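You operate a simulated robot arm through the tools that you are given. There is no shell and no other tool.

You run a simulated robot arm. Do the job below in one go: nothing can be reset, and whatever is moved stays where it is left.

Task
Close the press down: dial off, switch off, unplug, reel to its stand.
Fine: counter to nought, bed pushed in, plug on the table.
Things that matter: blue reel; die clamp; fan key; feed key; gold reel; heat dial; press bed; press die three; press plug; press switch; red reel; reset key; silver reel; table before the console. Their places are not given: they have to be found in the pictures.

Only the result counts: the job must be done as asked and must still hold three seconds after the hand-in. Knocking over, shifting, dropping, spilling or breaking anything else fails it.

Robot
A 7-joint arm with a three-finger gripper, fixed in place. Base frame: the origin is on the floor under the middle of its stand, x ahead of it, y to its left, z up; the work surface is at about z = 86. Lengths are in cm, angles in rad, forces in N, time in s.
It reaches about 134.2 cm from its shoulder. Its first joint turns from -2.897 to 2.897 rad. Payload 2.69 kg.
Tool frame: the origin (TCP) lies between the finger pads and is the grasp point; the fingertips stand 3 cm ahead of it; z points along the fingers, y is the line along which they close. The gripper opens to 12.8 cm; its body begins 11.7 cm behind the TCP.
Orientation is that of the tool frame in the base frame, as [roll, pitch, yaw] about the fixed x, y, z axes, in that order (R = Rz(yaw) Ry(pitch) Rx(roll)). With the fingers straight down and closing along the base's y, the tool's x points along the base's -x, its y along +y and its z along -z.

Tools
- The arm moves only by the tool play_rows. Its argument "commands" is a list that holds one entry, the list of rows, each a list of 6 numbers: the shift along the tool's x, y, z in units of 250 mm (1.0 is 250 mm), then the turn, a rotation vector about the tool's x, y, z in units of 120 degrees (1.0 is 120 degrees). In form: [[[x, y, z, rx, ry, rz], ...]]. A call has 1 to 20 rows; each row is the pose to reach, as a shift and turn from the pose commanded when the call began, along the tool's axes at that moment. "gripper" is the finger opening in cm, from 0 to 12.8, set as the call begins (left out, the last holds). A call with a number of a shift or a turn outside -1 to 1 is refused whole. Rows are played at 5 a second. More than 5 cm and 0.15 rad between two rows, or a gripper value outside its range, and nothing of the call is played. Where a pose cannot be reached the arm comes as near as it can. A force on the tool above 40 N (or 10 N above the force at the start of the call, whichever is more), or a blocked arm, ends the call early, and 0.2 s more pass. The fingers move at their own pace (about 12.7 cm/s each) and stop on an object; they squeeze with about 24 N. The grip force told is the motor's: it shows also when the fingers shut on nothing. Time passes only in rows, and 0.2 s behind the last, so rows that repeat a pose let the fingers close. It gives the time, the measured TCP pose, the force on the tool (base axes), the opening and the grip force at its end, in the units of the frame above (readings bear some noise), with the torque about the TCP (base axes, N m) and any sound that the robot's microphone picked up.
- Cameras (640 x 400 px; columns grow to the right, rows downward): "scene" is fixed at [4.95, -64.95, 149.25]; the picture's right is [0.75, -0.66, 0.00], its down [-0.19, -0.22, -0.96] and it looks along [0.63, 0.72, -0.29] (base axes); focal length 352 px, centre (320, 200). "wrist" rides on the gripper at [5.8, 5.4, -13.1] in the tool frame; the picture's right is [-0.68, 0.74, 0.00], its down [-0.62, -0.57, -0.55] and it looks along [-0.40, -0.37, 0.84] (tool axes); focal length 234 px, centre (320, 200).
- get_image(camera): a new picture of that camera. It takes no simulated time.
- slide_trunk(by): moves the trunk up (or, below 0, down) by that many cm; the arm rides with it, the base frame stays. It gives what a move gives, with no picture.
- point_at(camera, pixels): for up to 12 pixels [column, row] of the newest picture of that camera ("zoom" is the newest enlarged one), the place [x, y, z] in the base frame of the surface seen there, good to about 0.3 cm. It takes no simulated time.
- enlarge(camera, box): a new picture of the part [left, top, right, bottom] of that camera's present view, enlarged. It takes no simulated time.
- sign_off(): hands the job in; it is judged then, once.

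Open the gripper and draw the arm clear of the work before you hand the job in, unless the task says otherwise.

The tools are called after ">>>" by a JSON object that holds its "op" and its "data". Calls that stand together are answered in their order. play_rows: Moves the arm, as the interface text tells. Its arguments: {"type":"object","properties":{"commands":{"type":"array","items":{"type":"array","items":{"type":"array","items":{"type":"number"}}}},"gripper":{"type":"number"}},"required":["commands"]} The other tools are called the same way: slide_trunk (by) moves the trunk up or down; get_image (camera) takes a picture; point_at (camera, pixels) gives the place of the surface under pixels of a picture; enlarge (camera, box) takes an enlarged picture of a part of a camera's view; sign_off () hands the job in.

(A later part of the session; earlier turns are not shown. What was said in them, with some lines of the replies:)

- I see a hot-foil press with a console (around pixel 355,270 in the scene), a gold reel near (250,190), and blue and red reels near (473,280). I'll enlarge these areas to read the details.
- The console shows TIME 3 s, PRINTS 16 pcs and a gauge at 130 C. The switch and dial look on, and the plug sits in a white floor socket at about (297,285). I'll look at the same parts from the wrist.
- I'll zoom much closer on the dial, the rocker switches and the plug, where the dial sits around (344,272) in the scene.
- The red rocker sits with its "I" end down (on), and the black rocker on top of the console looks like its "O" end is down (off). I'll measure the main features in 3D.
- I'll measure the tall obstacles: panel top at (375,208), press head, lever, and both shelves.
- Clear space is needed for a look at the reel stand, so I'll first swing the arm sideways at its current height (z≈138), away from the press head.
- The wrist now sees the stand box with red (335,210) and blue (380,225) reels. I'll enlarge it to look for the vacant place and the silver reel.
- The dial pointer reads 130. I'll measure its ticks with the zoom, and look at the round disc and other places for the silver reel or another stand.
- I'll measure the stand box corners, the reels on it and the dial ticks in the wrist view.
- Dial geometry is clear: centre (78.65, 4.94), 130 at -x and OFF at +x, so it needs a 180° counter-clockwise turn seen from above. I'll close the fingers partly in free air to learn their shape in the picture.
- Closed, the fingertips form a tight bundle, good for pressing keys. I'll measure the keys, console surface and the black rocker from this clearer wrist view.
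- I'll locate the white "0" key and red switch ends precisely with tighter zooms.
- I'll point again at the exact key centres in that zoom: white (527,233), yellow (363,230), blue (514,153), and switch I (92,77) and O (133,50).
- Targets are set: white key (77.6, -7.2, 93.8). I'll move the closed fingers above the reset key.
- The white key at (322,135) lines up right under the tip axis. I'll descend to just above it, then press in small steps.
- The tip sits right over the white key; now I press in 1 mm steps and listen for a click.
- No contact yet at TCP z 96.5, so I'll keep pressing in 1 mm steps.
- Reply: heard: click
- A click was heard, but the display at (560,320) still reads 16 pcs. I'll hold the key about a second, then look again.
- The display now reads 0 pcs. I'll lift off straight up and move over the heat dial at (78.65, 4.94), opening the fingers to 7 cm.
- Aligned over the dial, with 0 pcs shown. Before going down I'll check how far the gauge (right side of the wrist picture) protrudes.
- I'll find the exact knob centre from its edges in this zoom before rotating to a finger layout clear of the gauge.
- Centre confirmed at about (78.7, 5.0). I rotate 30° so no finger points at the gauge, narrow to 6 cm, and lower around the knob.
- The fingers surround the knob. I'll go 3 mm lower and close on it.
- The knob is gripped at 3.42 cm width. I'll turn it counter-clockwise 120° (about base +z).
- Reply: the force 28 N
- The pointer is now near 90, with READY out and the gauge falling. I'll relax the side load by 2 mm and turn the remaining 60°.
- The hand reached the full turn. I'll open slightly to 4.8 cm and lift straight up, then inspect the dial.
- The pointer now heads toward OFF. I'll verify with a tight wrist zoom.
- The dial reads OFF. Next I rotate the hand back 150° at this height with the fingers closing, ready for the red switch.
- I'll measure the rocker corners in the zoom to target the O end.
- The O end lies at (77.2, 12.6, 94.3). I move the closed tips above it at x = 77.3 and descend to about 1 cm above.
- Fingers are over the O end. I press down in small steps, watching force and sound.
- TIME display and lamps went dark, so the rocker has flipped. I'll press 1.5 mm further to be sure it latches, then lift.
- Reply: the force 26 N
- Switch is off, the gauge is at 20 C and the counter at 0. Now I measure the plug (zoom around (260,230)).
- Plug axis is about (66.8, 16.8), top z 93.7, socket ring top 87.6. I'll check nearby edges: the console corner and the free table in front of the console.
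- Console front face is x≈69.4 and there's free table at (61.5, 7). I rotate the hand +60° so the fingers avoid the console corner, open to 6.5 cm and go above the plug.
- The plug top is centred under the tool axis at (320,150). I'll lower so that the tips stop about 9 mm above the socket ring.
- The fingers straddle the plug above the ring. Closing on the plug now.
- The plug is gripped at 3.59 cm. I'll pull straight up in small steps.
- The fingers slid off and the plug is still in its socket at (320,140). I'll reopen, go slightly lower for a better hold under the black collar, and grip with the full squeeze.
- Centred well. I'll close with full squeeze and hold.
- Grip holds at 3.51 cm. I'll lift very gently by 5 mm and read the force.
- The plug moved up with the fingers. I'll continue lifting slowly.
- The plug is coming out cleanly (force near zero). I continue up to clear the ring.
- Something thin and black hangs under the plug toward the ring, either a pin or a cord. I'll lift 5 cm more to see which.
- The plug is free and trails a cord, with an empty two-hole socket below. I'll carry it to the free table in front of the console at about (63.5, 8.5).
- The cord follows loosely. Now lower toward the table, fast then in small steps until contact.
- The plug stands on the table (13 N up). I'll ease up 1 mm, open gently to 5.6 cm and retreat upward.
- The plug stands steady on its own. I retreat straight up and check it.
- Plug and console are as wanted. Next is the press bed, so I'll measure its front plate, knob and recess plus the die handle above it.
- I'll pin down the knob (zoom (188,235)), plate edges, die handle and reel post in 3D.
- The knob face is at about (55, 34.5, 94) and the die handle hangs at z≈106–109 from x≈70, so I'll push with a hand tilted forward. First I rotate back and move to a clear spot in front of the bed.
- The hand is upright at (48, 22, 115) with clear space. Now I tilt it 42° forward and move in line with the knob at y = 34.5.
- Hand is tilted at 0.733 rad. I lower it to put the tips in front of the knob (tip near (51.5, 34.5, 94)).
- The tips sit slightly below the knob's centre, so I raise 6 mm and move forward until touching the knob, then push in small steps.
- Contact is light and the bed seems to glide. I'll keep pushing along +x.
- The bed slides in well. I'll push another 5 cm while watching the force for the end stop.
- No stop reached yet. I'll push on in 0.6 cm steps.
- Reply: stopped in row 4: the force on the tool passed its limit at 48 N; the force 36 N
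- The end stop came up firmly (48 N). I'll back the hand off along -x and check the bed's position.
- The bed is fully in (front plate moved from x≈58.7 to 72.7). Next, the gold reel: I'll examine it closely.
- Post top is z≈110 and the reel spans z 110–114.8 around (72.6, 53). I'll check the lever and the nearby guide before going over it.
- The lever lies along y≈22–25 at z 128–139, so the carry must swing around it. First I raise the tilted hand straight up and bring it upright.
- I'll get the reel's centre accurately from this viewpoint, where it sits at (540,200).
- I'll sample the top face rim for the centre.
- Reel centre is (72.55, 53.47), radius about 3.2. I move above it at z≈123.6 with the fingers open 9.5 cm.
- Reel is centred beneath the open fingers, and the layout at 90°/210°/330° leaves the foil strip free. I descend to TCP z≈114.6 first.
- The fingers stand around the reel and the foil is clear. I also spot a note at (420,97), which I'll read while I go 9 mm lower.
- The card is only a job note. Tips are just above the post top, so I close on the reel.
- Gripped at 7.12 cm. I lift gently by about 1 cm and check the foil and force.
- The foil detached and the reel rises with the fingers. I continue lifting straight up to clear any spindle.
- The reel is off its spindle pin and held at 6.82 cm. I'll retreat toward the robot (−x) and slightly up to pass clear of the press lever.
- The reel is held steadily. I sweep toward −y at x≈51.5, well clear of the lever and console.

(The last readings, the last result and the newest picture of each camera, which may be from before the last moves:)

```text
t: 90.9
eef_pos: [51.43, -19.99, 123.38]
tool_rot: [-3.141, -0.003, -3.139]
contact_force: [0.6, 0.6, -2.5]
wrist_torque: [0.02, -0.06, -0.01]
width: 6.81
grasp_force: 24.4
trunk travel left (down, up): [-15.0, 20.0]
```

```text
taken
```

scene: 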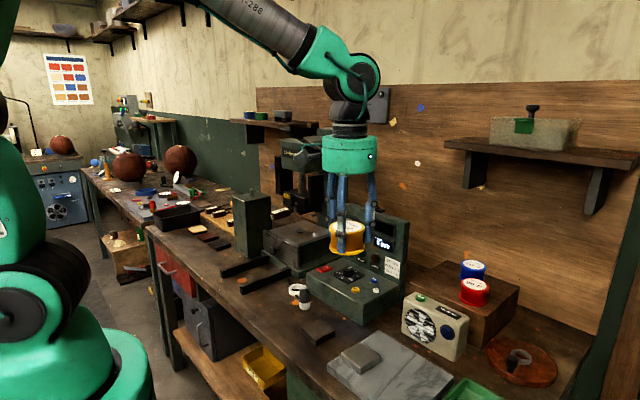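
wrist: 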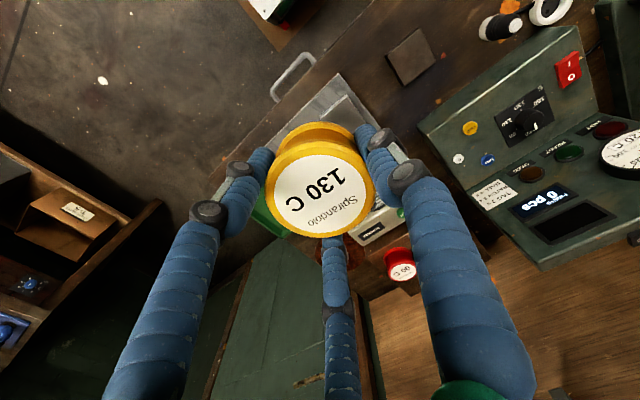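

I'm at (51.4, −20) with the reel. I'll measure the stand and console edges again from the scene for the placement.

>>> {"op": "enlarge", "data": {"camera": "scene", "box": [380, 220, 530, 330]}}

>>> {"op": "point_at", "data": {"camera": "zoom", "pixels": [[125, 100], [100, 150], [160, 190], [200, 165], [330, 175], [330, 305], [560, 305], [565, 265], [390, 190], [395, 265], [250, 230], [290, 250]]}}

```text
3.64 times, centred on (455, 275) of scene
```

zoom: 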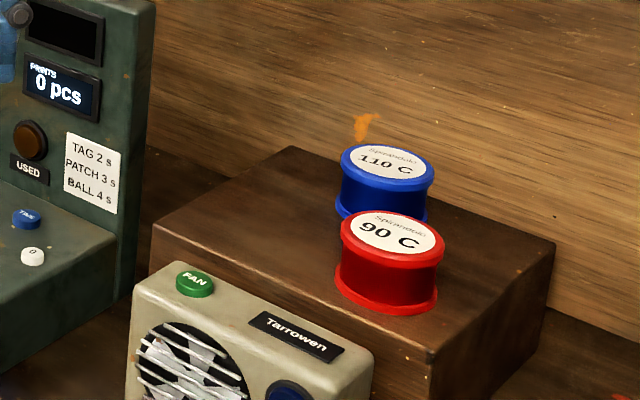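

```text
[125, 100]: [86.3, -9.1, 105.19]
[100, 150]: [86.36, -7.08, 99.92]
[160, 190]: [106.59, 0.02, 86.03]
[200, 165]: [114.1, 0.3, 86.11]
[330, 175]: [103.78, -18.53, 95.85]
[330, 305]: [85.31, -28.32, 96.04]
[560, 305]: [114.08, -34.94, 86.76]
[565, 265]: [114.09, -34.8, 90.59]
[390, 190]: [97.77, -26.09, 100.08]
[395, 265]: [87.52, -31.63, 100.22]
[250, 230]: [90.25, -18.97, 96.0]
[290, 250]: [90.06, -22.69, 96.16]
```

Stand's free area around (90, −20, 96) is confirmed. I rotate the hand +90° here so the camera and fingers will clear the console and the other reels.

>>> {"op": "play_rows", "data": {"commands": [[[0, 0, 0, 0, 0, -0.03], [0, 0, 0, 0, 0, -0.09], [0, 0, 0, 0, 0, -0.155], [0, 0, 0, 0, 0, -0.22], [0, 0, 0, 0, 0, -0.285], [0, 0, 0, 0, 0, -0.35], [0, 0, 0, 0, 0, -0.415], [0, 0, 0, 0, 0, -0.48], [0, 0, 0, 0, 0, -0.545], [0, 0, 0, 0, 0, -0.61], [0, 0, 0, 0, 0, -0.67], [0, 0, 0, 0, 0, -0.72], [0, 0, 0, 0, 0, -0.75], [0, 0, 0, 0, 0, -0.75]]]}}

>>> {"op": "get_image", "data": {"camera": "wrist"}}

```text
t: 93.9
eef_pos: [51.66, -20.1, 123.26]
tool_rot: [3.14, -0.001, -1.569]
contact_force: [0.6, -0.1, -1.6]
wrist_torque: [0.0, -0.01, -0.01]
width: 6.81
grasp_force: 23.5
trunk travel left (down, up): [-15.0, 20.0]
```

```text
taken
```

wrist: 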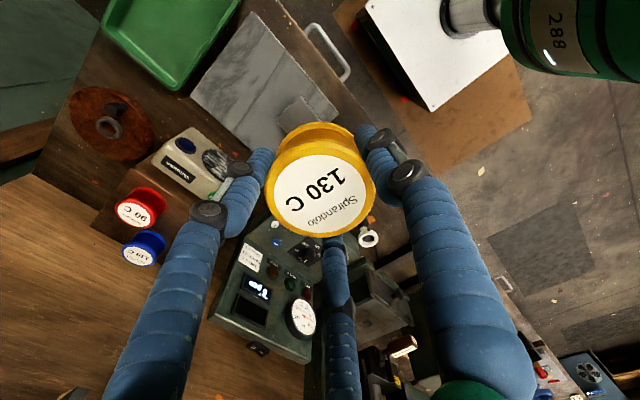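

Now I move outward in +x while lowering gradually, staying below the shelf level near the stand.

>>> {"op": "play_rows", "data": {"commands": [[[0, -0.05, 0.02, 0, 0, 0], [0, -0.15, 0.06, 0, 0, 0], [0, -0.27, 0.12, 0, 0, 0], [0, -0.4, 0.18, 0, 0, 0], [0, -0.53, 0.24, 0, 0, 0], [0, -0.66, 0.3, 0, 0, 0], [0, -0.79, 0.36, 0, 0, 0], [0, -0.91, 0.4, 0, 0, 0], [0, -0.98, 0.42, 0, 0, 0], [0, -0.98, 0.42, 0, 0, 0]]]}}

>>> {"op": "get_image", "data": {"camera": "wrist"}}

>>> {"op": "get_image", "data": {"camera": "scene"}}

```text
t: 96.1
eef_pos: [76.02, -20.04, 112.69]
tool_rot: [3.138, 0.001, -1.57]
contact_force: [-0.3, 0.1, -1.5]
wrist_torque: [0.03, 0.03, 0.01]
width: 6.81
grasp_force: 24.1
trunk travel left (down, up): [-15.0, 20.0]
```

```text
taken
```

wrist: 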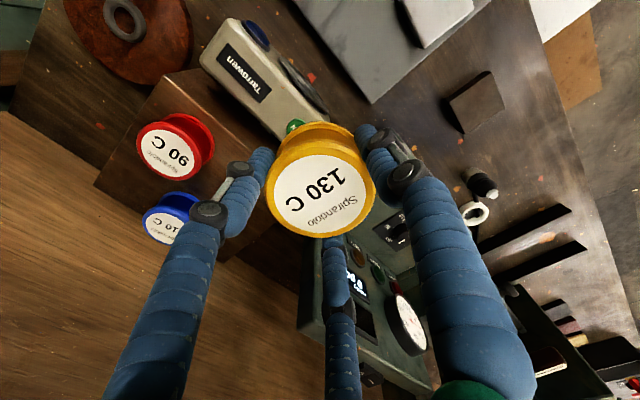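

```text
taken
```

scene: 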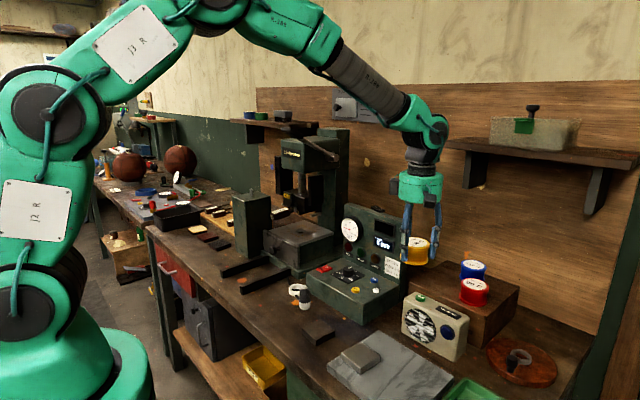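

The reel hangs level and the wrist is clear of the shelf. I go on to x≈89.6 and down to TCP z≈105.5 (reel bottom about 101.7).

>>> {"op": "play_rows", "data": {"commands": [[[0, -0.06, 0.02, 0, 0, 0], [0, -0.16, 0.08, 0, 0, 0], [0, -0.27, 0.14, 0, 0, 0], [0, -0.38, 0.2, 0, 0, 0], [0, -0.48, 0.26, 0, 0, 0], [0, -0.544, 0.288, 0, 0, 0], [0, -0.544, 0.288, 0, 0, 0]]]}}

>>> {"op": "get_image", "data": {"camera": "wrist"}}

>>> {"op": "enlarge", "data": {"camera": "scene", "box": [370, 90, 540, 330]}}

>>> {"op": "enlarge", "data": {"camera": "scene", "box": [390, 210, 520, 310]}}

```text
t: 97.7
eef_pos: [89.75, -20.04, 105.52]
tool_rot: [3.138, 0.0, -1.568]
contact_force: [0.1, 0.4, -1.7]
wrist_torque: [-0.02, -0.05, -0.01]
width: 6.79
grasp_force: 23.3
trunk travel left (down, up): [-15.0, 20.0]
```

```text
taken
```

wrist: 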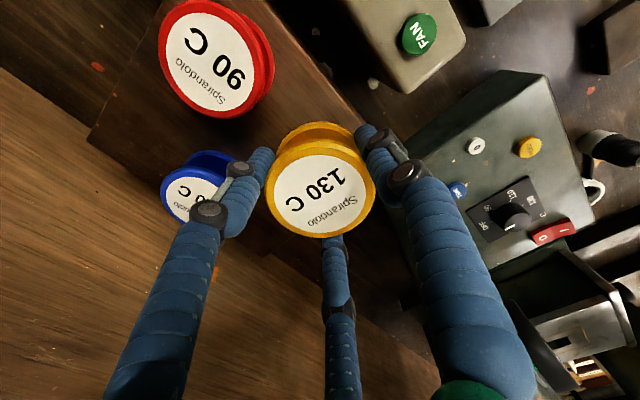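

```text
1.67 times, centred on (455, 210) of scene
```

zoom: 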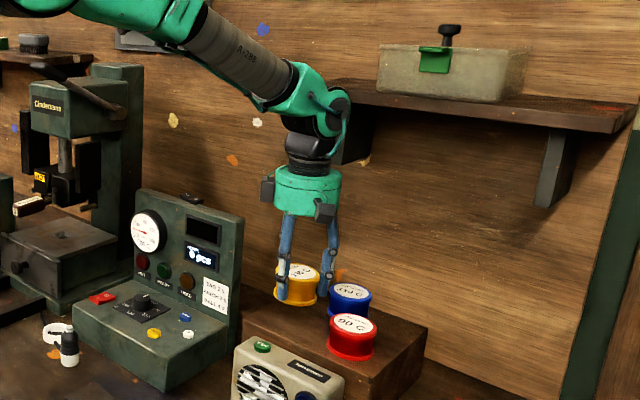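

```text
4.00 times, centred on (455, 260) of scene
```

zoom: 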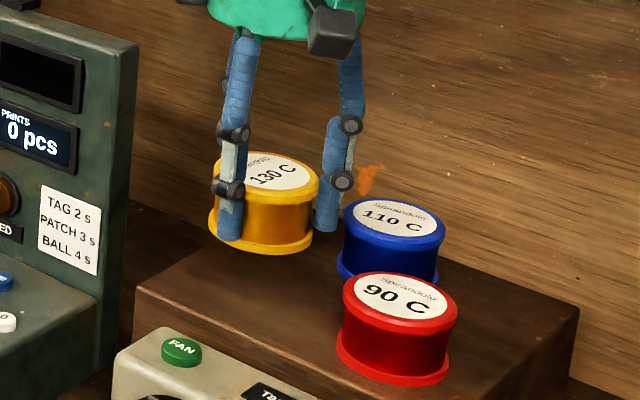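

The gold reel hovers over the free part of the stand, clear of red and blue. I lower it, fast at first and then in small steps until it touches.

>>> {"op": "play_rows", "data": {"commands": [[[0, 0, 0.06, 0, 0, 0], [0, 0, 0.12, 0, 0, 0], [0, 0, 0.17, 0, 0, 0], [0, 0, 0.2, 0, 0, 0], [0, 0, 0.21, 0, 0, 0], [0, 0, 0.21, 0, 0, 0]]]}}

>>> {"op": "enlarge", "data": {"camera": "scene", "box": [390, 210, 520, 310]}}

```text
t: 99.1
eef_pos: [89.65, -20.03, 100.36]
tool_rot: [3.141, 0.0, -1.569]
contact_force: [-0.6, 0.0, -1.6]
wrist_torque: [0.01, -0.01, 0.01]
width: 6.79
grasp_force: 23.9
trunk travel left (down, up): [-15.0, 20.0]
```

```text
4.00 times, centred on (455, 260) of scene
```

zoom: 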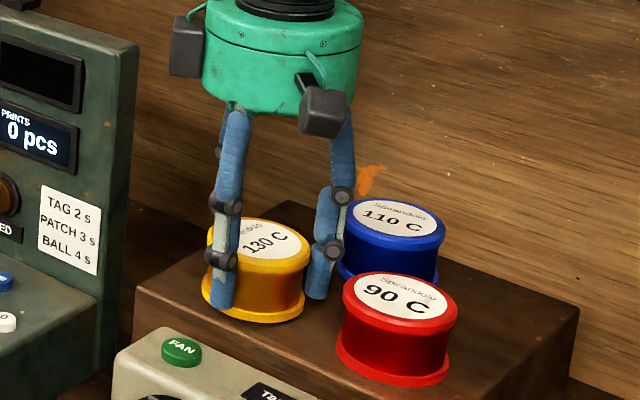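

Nearly down. I continue in 1 mm steps and watch for contact.

>>> {"op": "play_rows", "data": {"commands": [[[0, 0, 0.004, 0, 0, 0], [0, 0, 0.008, 0, 0, 0], [0, 0, 0.012, 0, 0, 0], [0, 0, 0.016, 0, 0, 0]]]}}

```text
t: 100.1
eef_pos: [89.69, -20.12, 99.81]
tool_rot: [3.14, 0.001, -1.569]
contact_force: [-0.2, 1.3, -1.5]
wrist_torque: [0.01, -0.02, 0.02]
width: 6.8
grasp_force: 24.3
trunk travel left (down, up): [-15.0, 20.0]
```

No contact yet at z 99.8, so a few more 1 mm steps.

>>> {"op": "play_rows", "data": {"commands": [[[0, 0, 0.004, 0, 0, 0], [0, 0, 0.008, 0, 0, 0], [0, 0, 0.012, 0, 0, 0]]]}}

>>> {"op": "enlarge", "data": {"camera": "scene", "box": [400, 230, 490, 300]}}

```text
t: 100.9
eef_pos: [89.61, -20.11, 99.86]
tool_rot: [-3.141, 0.002, -1.57]
contact_force: [-1.7, -0.2, 9.4]
wrist_torque: [-0.27, 0.27, 0.01]
width: 6.82
grasp_force: 23.8
trunk travel left (down, up): [-15.0, 20.0]
```

```text
5.71 times, centred on (445, 265) of scene
```

zoom: 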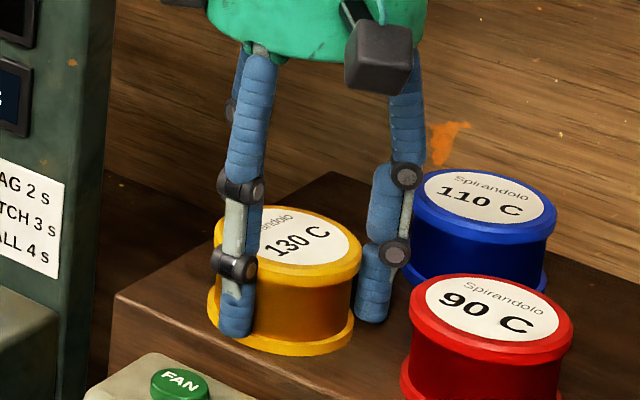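

The reel rests on the stand (about 11 N). I open the fingers to 8.8 cm.

>>> {"op": "play_rows", "data": {"commands": [[[0, 0, -0.002, 0, 0, 0], [0, 0, -0.002, 0, 0, 0], [0, 0, -0.002, 0, 0, 0], [0, 0, -0.002, 0, 0, 0]]], "gripper": 8.8}}

>>> {"op": "enlarge", "data": {"camera": "scene", "box": [400, 230, 490, 300]}}

>>> {"op": "get_image", "data": {"camera": "wrist"}}

```text
t: 101.9
eef_pos: [89.77, -20.15, 99.74]
tool_rot: [3.14, -0.001, -1.569]
contact_force: [-0.1, 0.2, -0.4]
wrist_torque: [-0.02, -0.01, 0.02]
width: 8.83
grasp_force: 0.1
trunk travel left (down, up): [-15.0, 20.0]
```

```text
5.71 times, centred on (445, 265) of scene
```

zoom: 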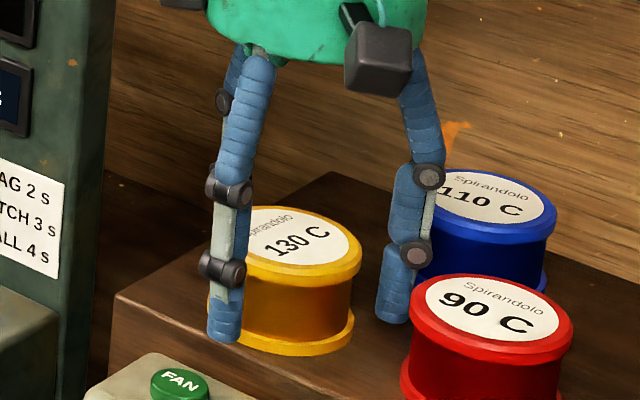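

```text
taken
```

wrist: 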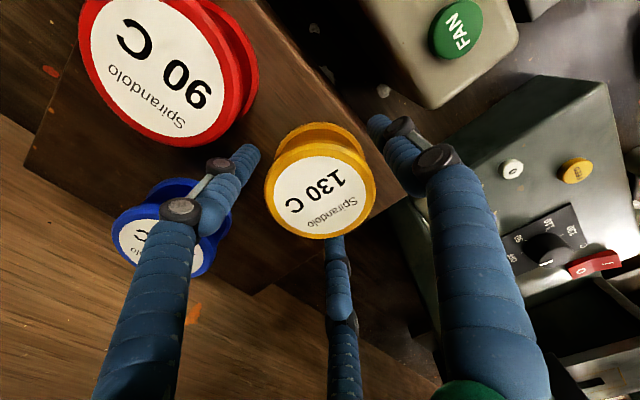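

Released cleanly. I lift straight up 5.5 cm, then withdraw toward −x away from the shelf.

>>> {"op": "play_rows", "data": {"commands": [[[0, 0, -0.03, 0, 0, 0], [0, 0, -0.08, 0, 0, 0], [0, 0, -0.14, 0, 0, 0], [0, 0, -0.2, 0, 0, 0], [0, 0, -0.23, 0, 0, 0], [0, 0, -0.23, 0, 0, 0]]]}}

>>> {"op": "enlarge", "data": {"camera": "scene", "box": [380, 110, 520, 300]}}

```text
t: 103.3
eef_pos: [89.6, -20.05, 105.52]
tool_rot: [3.141, 0.0, -1.569]
contact_force: [0.8, -0.3, 1.4]
wrist_torque: [-0.02, 0.0, 0.01]
width: 8.8
grasp_force: 0.1
trunk travel left (down, up): [-15.0, 20.0]
```

```text
2.11 times, centred on (450, 205) of scene
```

zoom: 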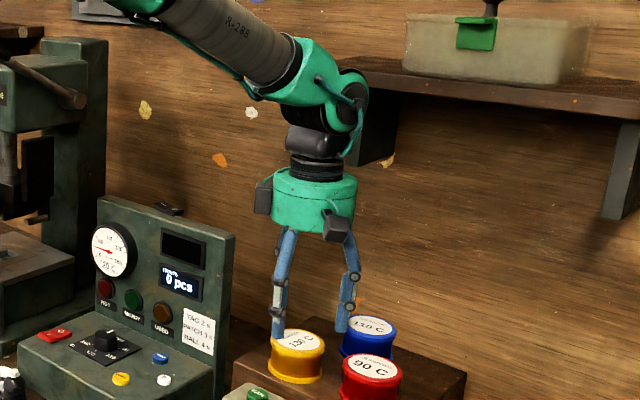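

The tips are 1.6 cm above the reel tops. Retreating in −x and then up.

>>> {"op": "play_rows", "data": {"commands": [[[0, 0.1, -0.02, 0, 0, 0], [0, 0.24, -0.06, 0, 0, 0], [0, 0.4, -0.12, 0, 0, 0], [0, 0.56, -0.2, 0, 0, 0], [0, 0.72, -0.3, 0, 0, 0], [0, 0.86, -0.42, 0, 0, 0], [0, 0.96, -0.56, 0, 0, 0], [0, 1.0, -0.7, 0, 0, 0]]]}}

>>> {"op": "get_image", "data": {"camera": "scene"}}

>>> {"op": "get_image", "data": {"camera": "wrist"}}

```text
t: 105.1
eef_pos: [64.65, -20.16, 122.98]
tool_rot: [3.141, 0.0, -1.571]
contact_force: [-0.1, -0.3, -0.3]
wrist_torque: [0.02, -0.06, -0.03]
width: 8.8
grasp_force: 0.2
trunk travel left (down, up): [-15.0, 20.0]
```

```text
taken
```

scene: 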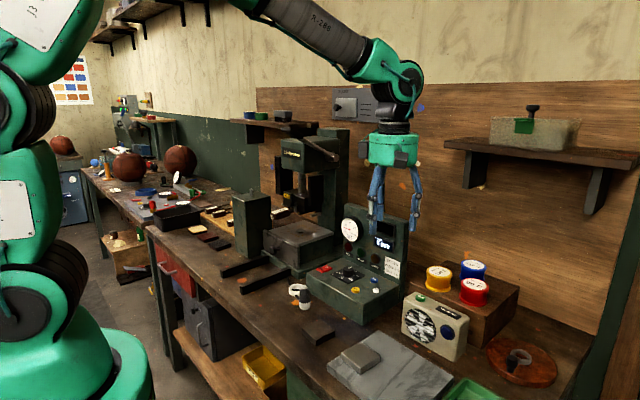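

```text
taken
```

wrist: 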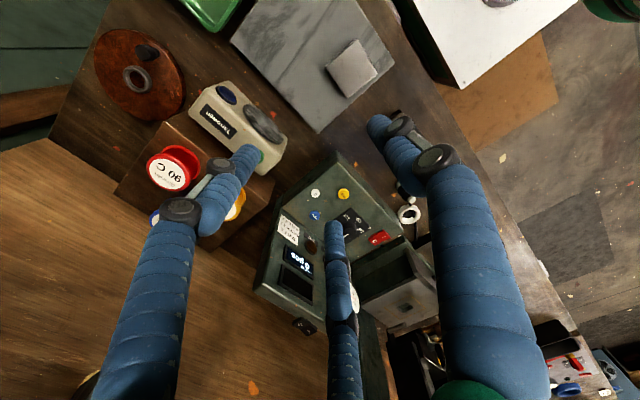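

All items appear in place. I'll check the final state up close: console, plug, bed, reels, and the press interior at about (430,345) in the wrist view.

>>> {"op": "enlarge", "data": {"camera": "scene", "box": [290, 200, 410, 320]}}

>>> {"op": "enlarge", "data": {"camera": "scene", "box": [210, 130, 350, 300]}}

>>> {"op": "enlarge", "data": {"camera": "scene", "box": [400, 250, 530, 350]}}

>>> {"op": "enlarge", "data": {"camera": "wrist", "box": [340, 230, 500, 400]}}

>>> {"op": "enlarge", "data": {"camera": "wrist", "box": [280, 160, 440, 280]}}

```text
3.33 times, centred on (350, 260) of scene
```

zoom: 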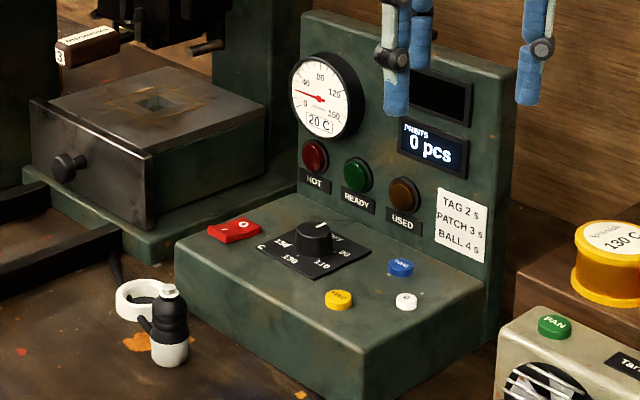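

```text
2.35 times, centred on (280, 215) of scene
```

zoom: 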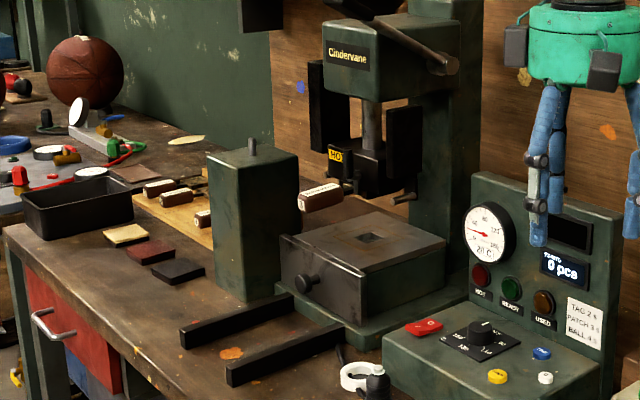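

```text
4.00 times, centred on (465, 300) of scene
```

zoom: 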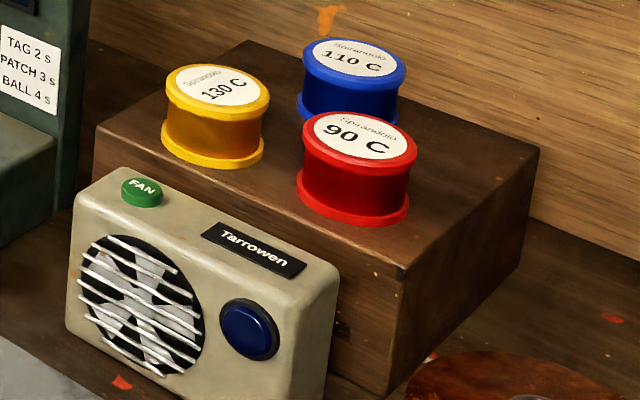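

```text
2.35 times, centred on (420, 315) of wrist
```

zoom: 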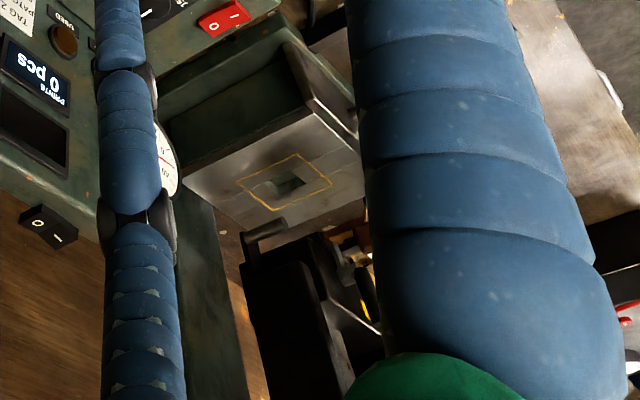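

```text
3.33 times, centred on (360, 220) of wrist
```

zoom: 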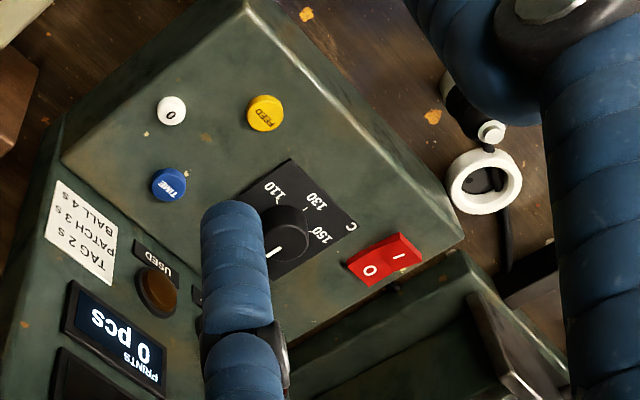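

Everything reads right: dial OFF, switch O, 0 pcs, plug standing, bed in, gold reel beside blue and red. I still haven't seen the silver reel, so I'll scan labels and shelves to be sure this block is the reel stand.

>>> {"op": "enlarge", "data": {"camera": "scene", "box": [220, 330, 300, 390]}}

>>> {"op": "enlarge", "data": {"camera": "scene", "box": [230, 95, 330, 145]}}

>>> {"op": "enlarge", "data": {"camera": "scene", "box": [80, 80, 190, 180]}}

>>> {"op": "enlarge", "data": {"camera": "scene", "box": [0, 120, 100, 220]}}

>>> {"op": "enlarge", "data": {"camera": "scene", "box": [440, 90, 640, 230]}}

>>> {"op": "enlarge", "data": {"camera": "wrist", "box": [60, 20, 300, 220]}}

```text
6.67 times, centred on (260, 360) of scene
```

zoom: 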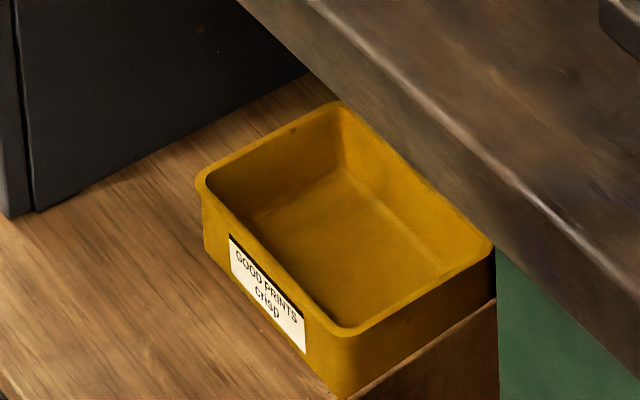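

```text
6.40 times, centred on (280, 120) of scene
```

zoom: 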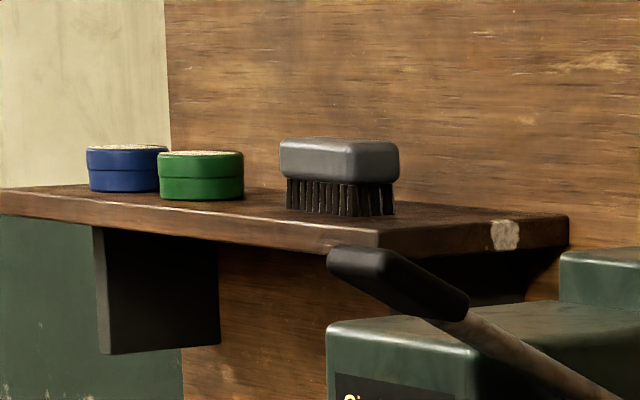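

```text
4.00 times, centred on (135, 130) of scene
```

zoom: 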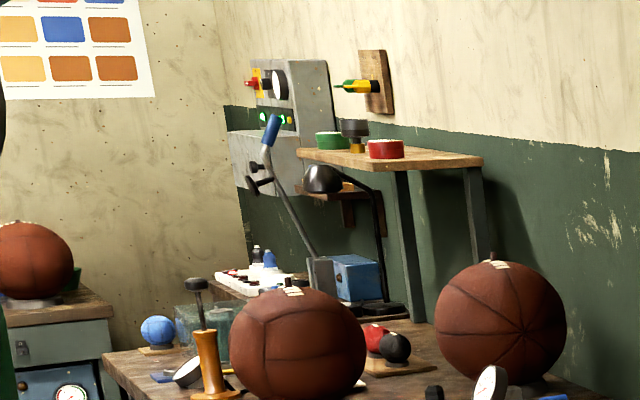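

```text
4.00 times, centred on (50, 170) of scene
```

zoom: 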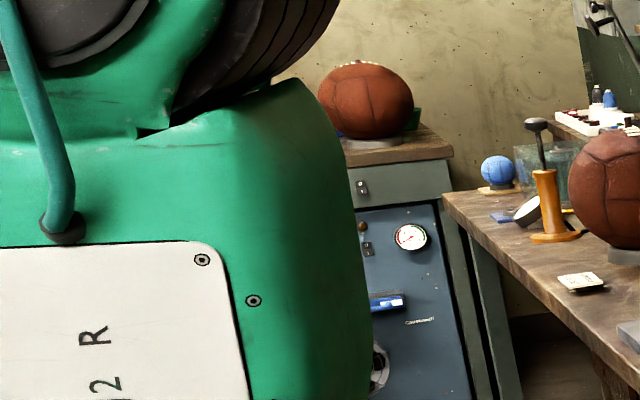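

```text
2.86 times, centred on (540, 160) of scene
```

zoom: 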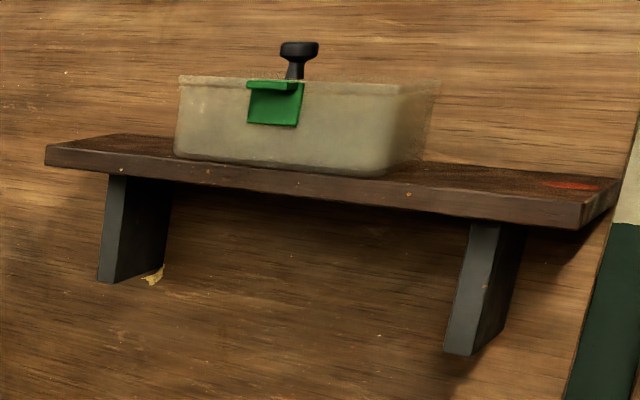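

```text
2.00 times, centred on (180, 120) of wrist
```

zoom: 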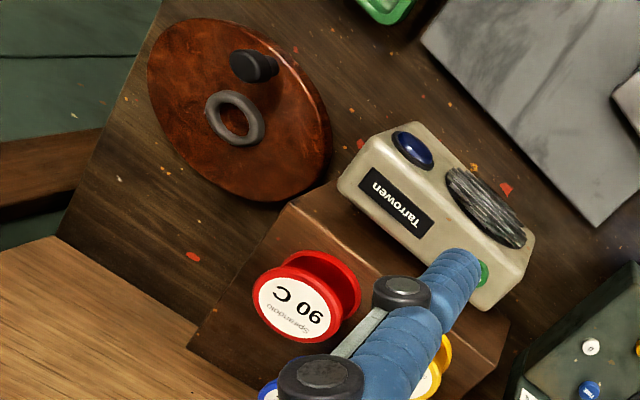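

The block holding red and blue is the only reel stand around, and gold now stands on it. I open the gripper fully and draw the arm back and up, clear of the work.

>>> {"op": "play_rows", "data": {"commands": [[[0, 0.08, -0.1, 0, 0, 0], [0, 0.18, -0.2, 0, 0, 0], [0, 0.28, -0.3, 0, 0, 0], [0, 0.38, -0.4, 0, 0, 0], [0, 0.46, -0.5, 0, 0, 0], [0, 0.5, -0.56, 0, 0, 0], [0, 0.5, -0.56, 0, 0, 0], [0, 0.5, -0.56, 0, 0, 0]]], "gripper": 12.8}}

>>> {"op": "get_image", "data": {"camera": "scene"}}

>>> {"op": "enlarge", "data": {"camera": "scene", "box": [270, 200, 410, 320]}}

>>> {"op": "enlarge", "data": {"camera": "scene", "box": [325, 255, 375, 295]}}

```text
t: 106.9
eef_pos: [52.01, -20.09, 136.84]
tool_rot: [3.14, 0.0, -1.568]
contact_force: [0.0, -0.2, 0.1]
wrist_torque: [-0.06, 0.03, -0.01]
width: 12.8
grasp_force: 0.0
trunk travel left (down, up): [-15.0, 20.0]
```

```text
taken
```

scene: 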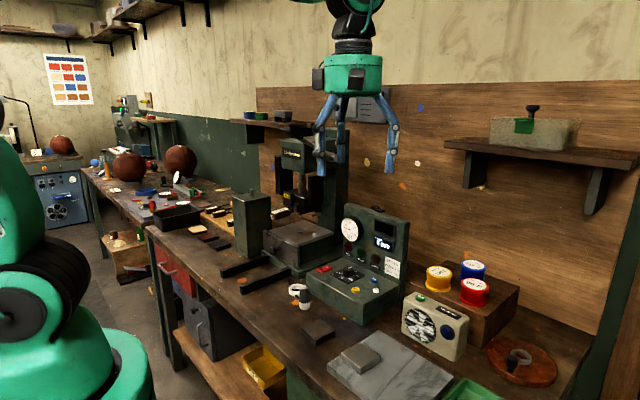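

```text
3.33 times, centred on (340, 260) of scene
```

zoom: 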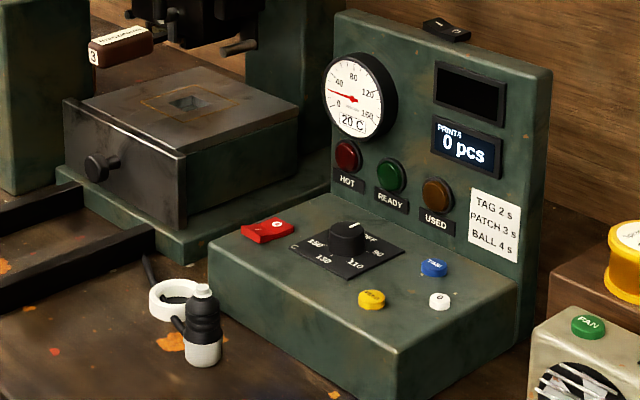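

```text
10.00 times, centred on (350, 275) of scene
```

zoom: 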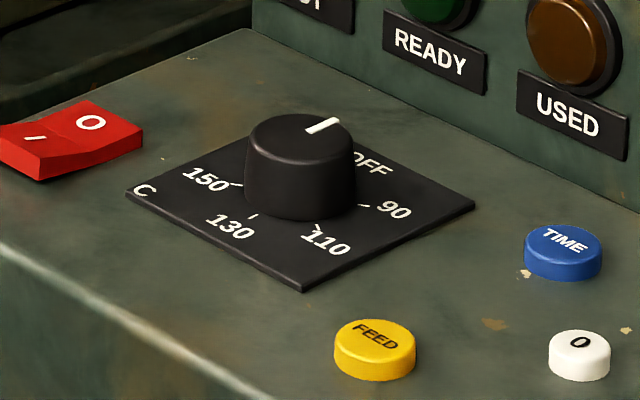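

The last pictures confirm the final state, and the hand is open and drawn back:
- **Dial and switch:** the dial is on OFF and the switch is on O.
- **Counter:** it shows 0 pcs.
- **Plug:** it stands on the table in front of the console.
- **Bed:** it is pushed in to its stop.
- **Gold reel:** it stands beside blue and red on the wooden block.

I'm handing the job in.

>>> {"op": "sign_off", "data": {}}

```text
The job is handed in.
```

I closed the press down and handed the job in; the hand-in was accepted, but no verdict came back.

- **Dial:** turned from 130 to OFF. The gauge had fallen to 20 C.
- **Counter:** cleared from 16 to 0 pcs before I switched the press off.
- **Switch:** the red rocker is on O, and the lamps and time display went dark.
- **Plug:** pulled on the second try, after my fingers slid off it the first time. It stands upright on the table in front of the console.
- **Bed:** pushed in 14 cm to a firm stop.
- **Gold reel:** lifted off its pin; the foil came free as it rose. It now stands on the wooden block with the red and blue reels.

I never saw the silver reel or any other stand, so I took the wooden block with the red and blue reels as the gold reel's stand. The gripper is open and the arm is drawn back. In the last pictures nothing else had been knocked or shifted.
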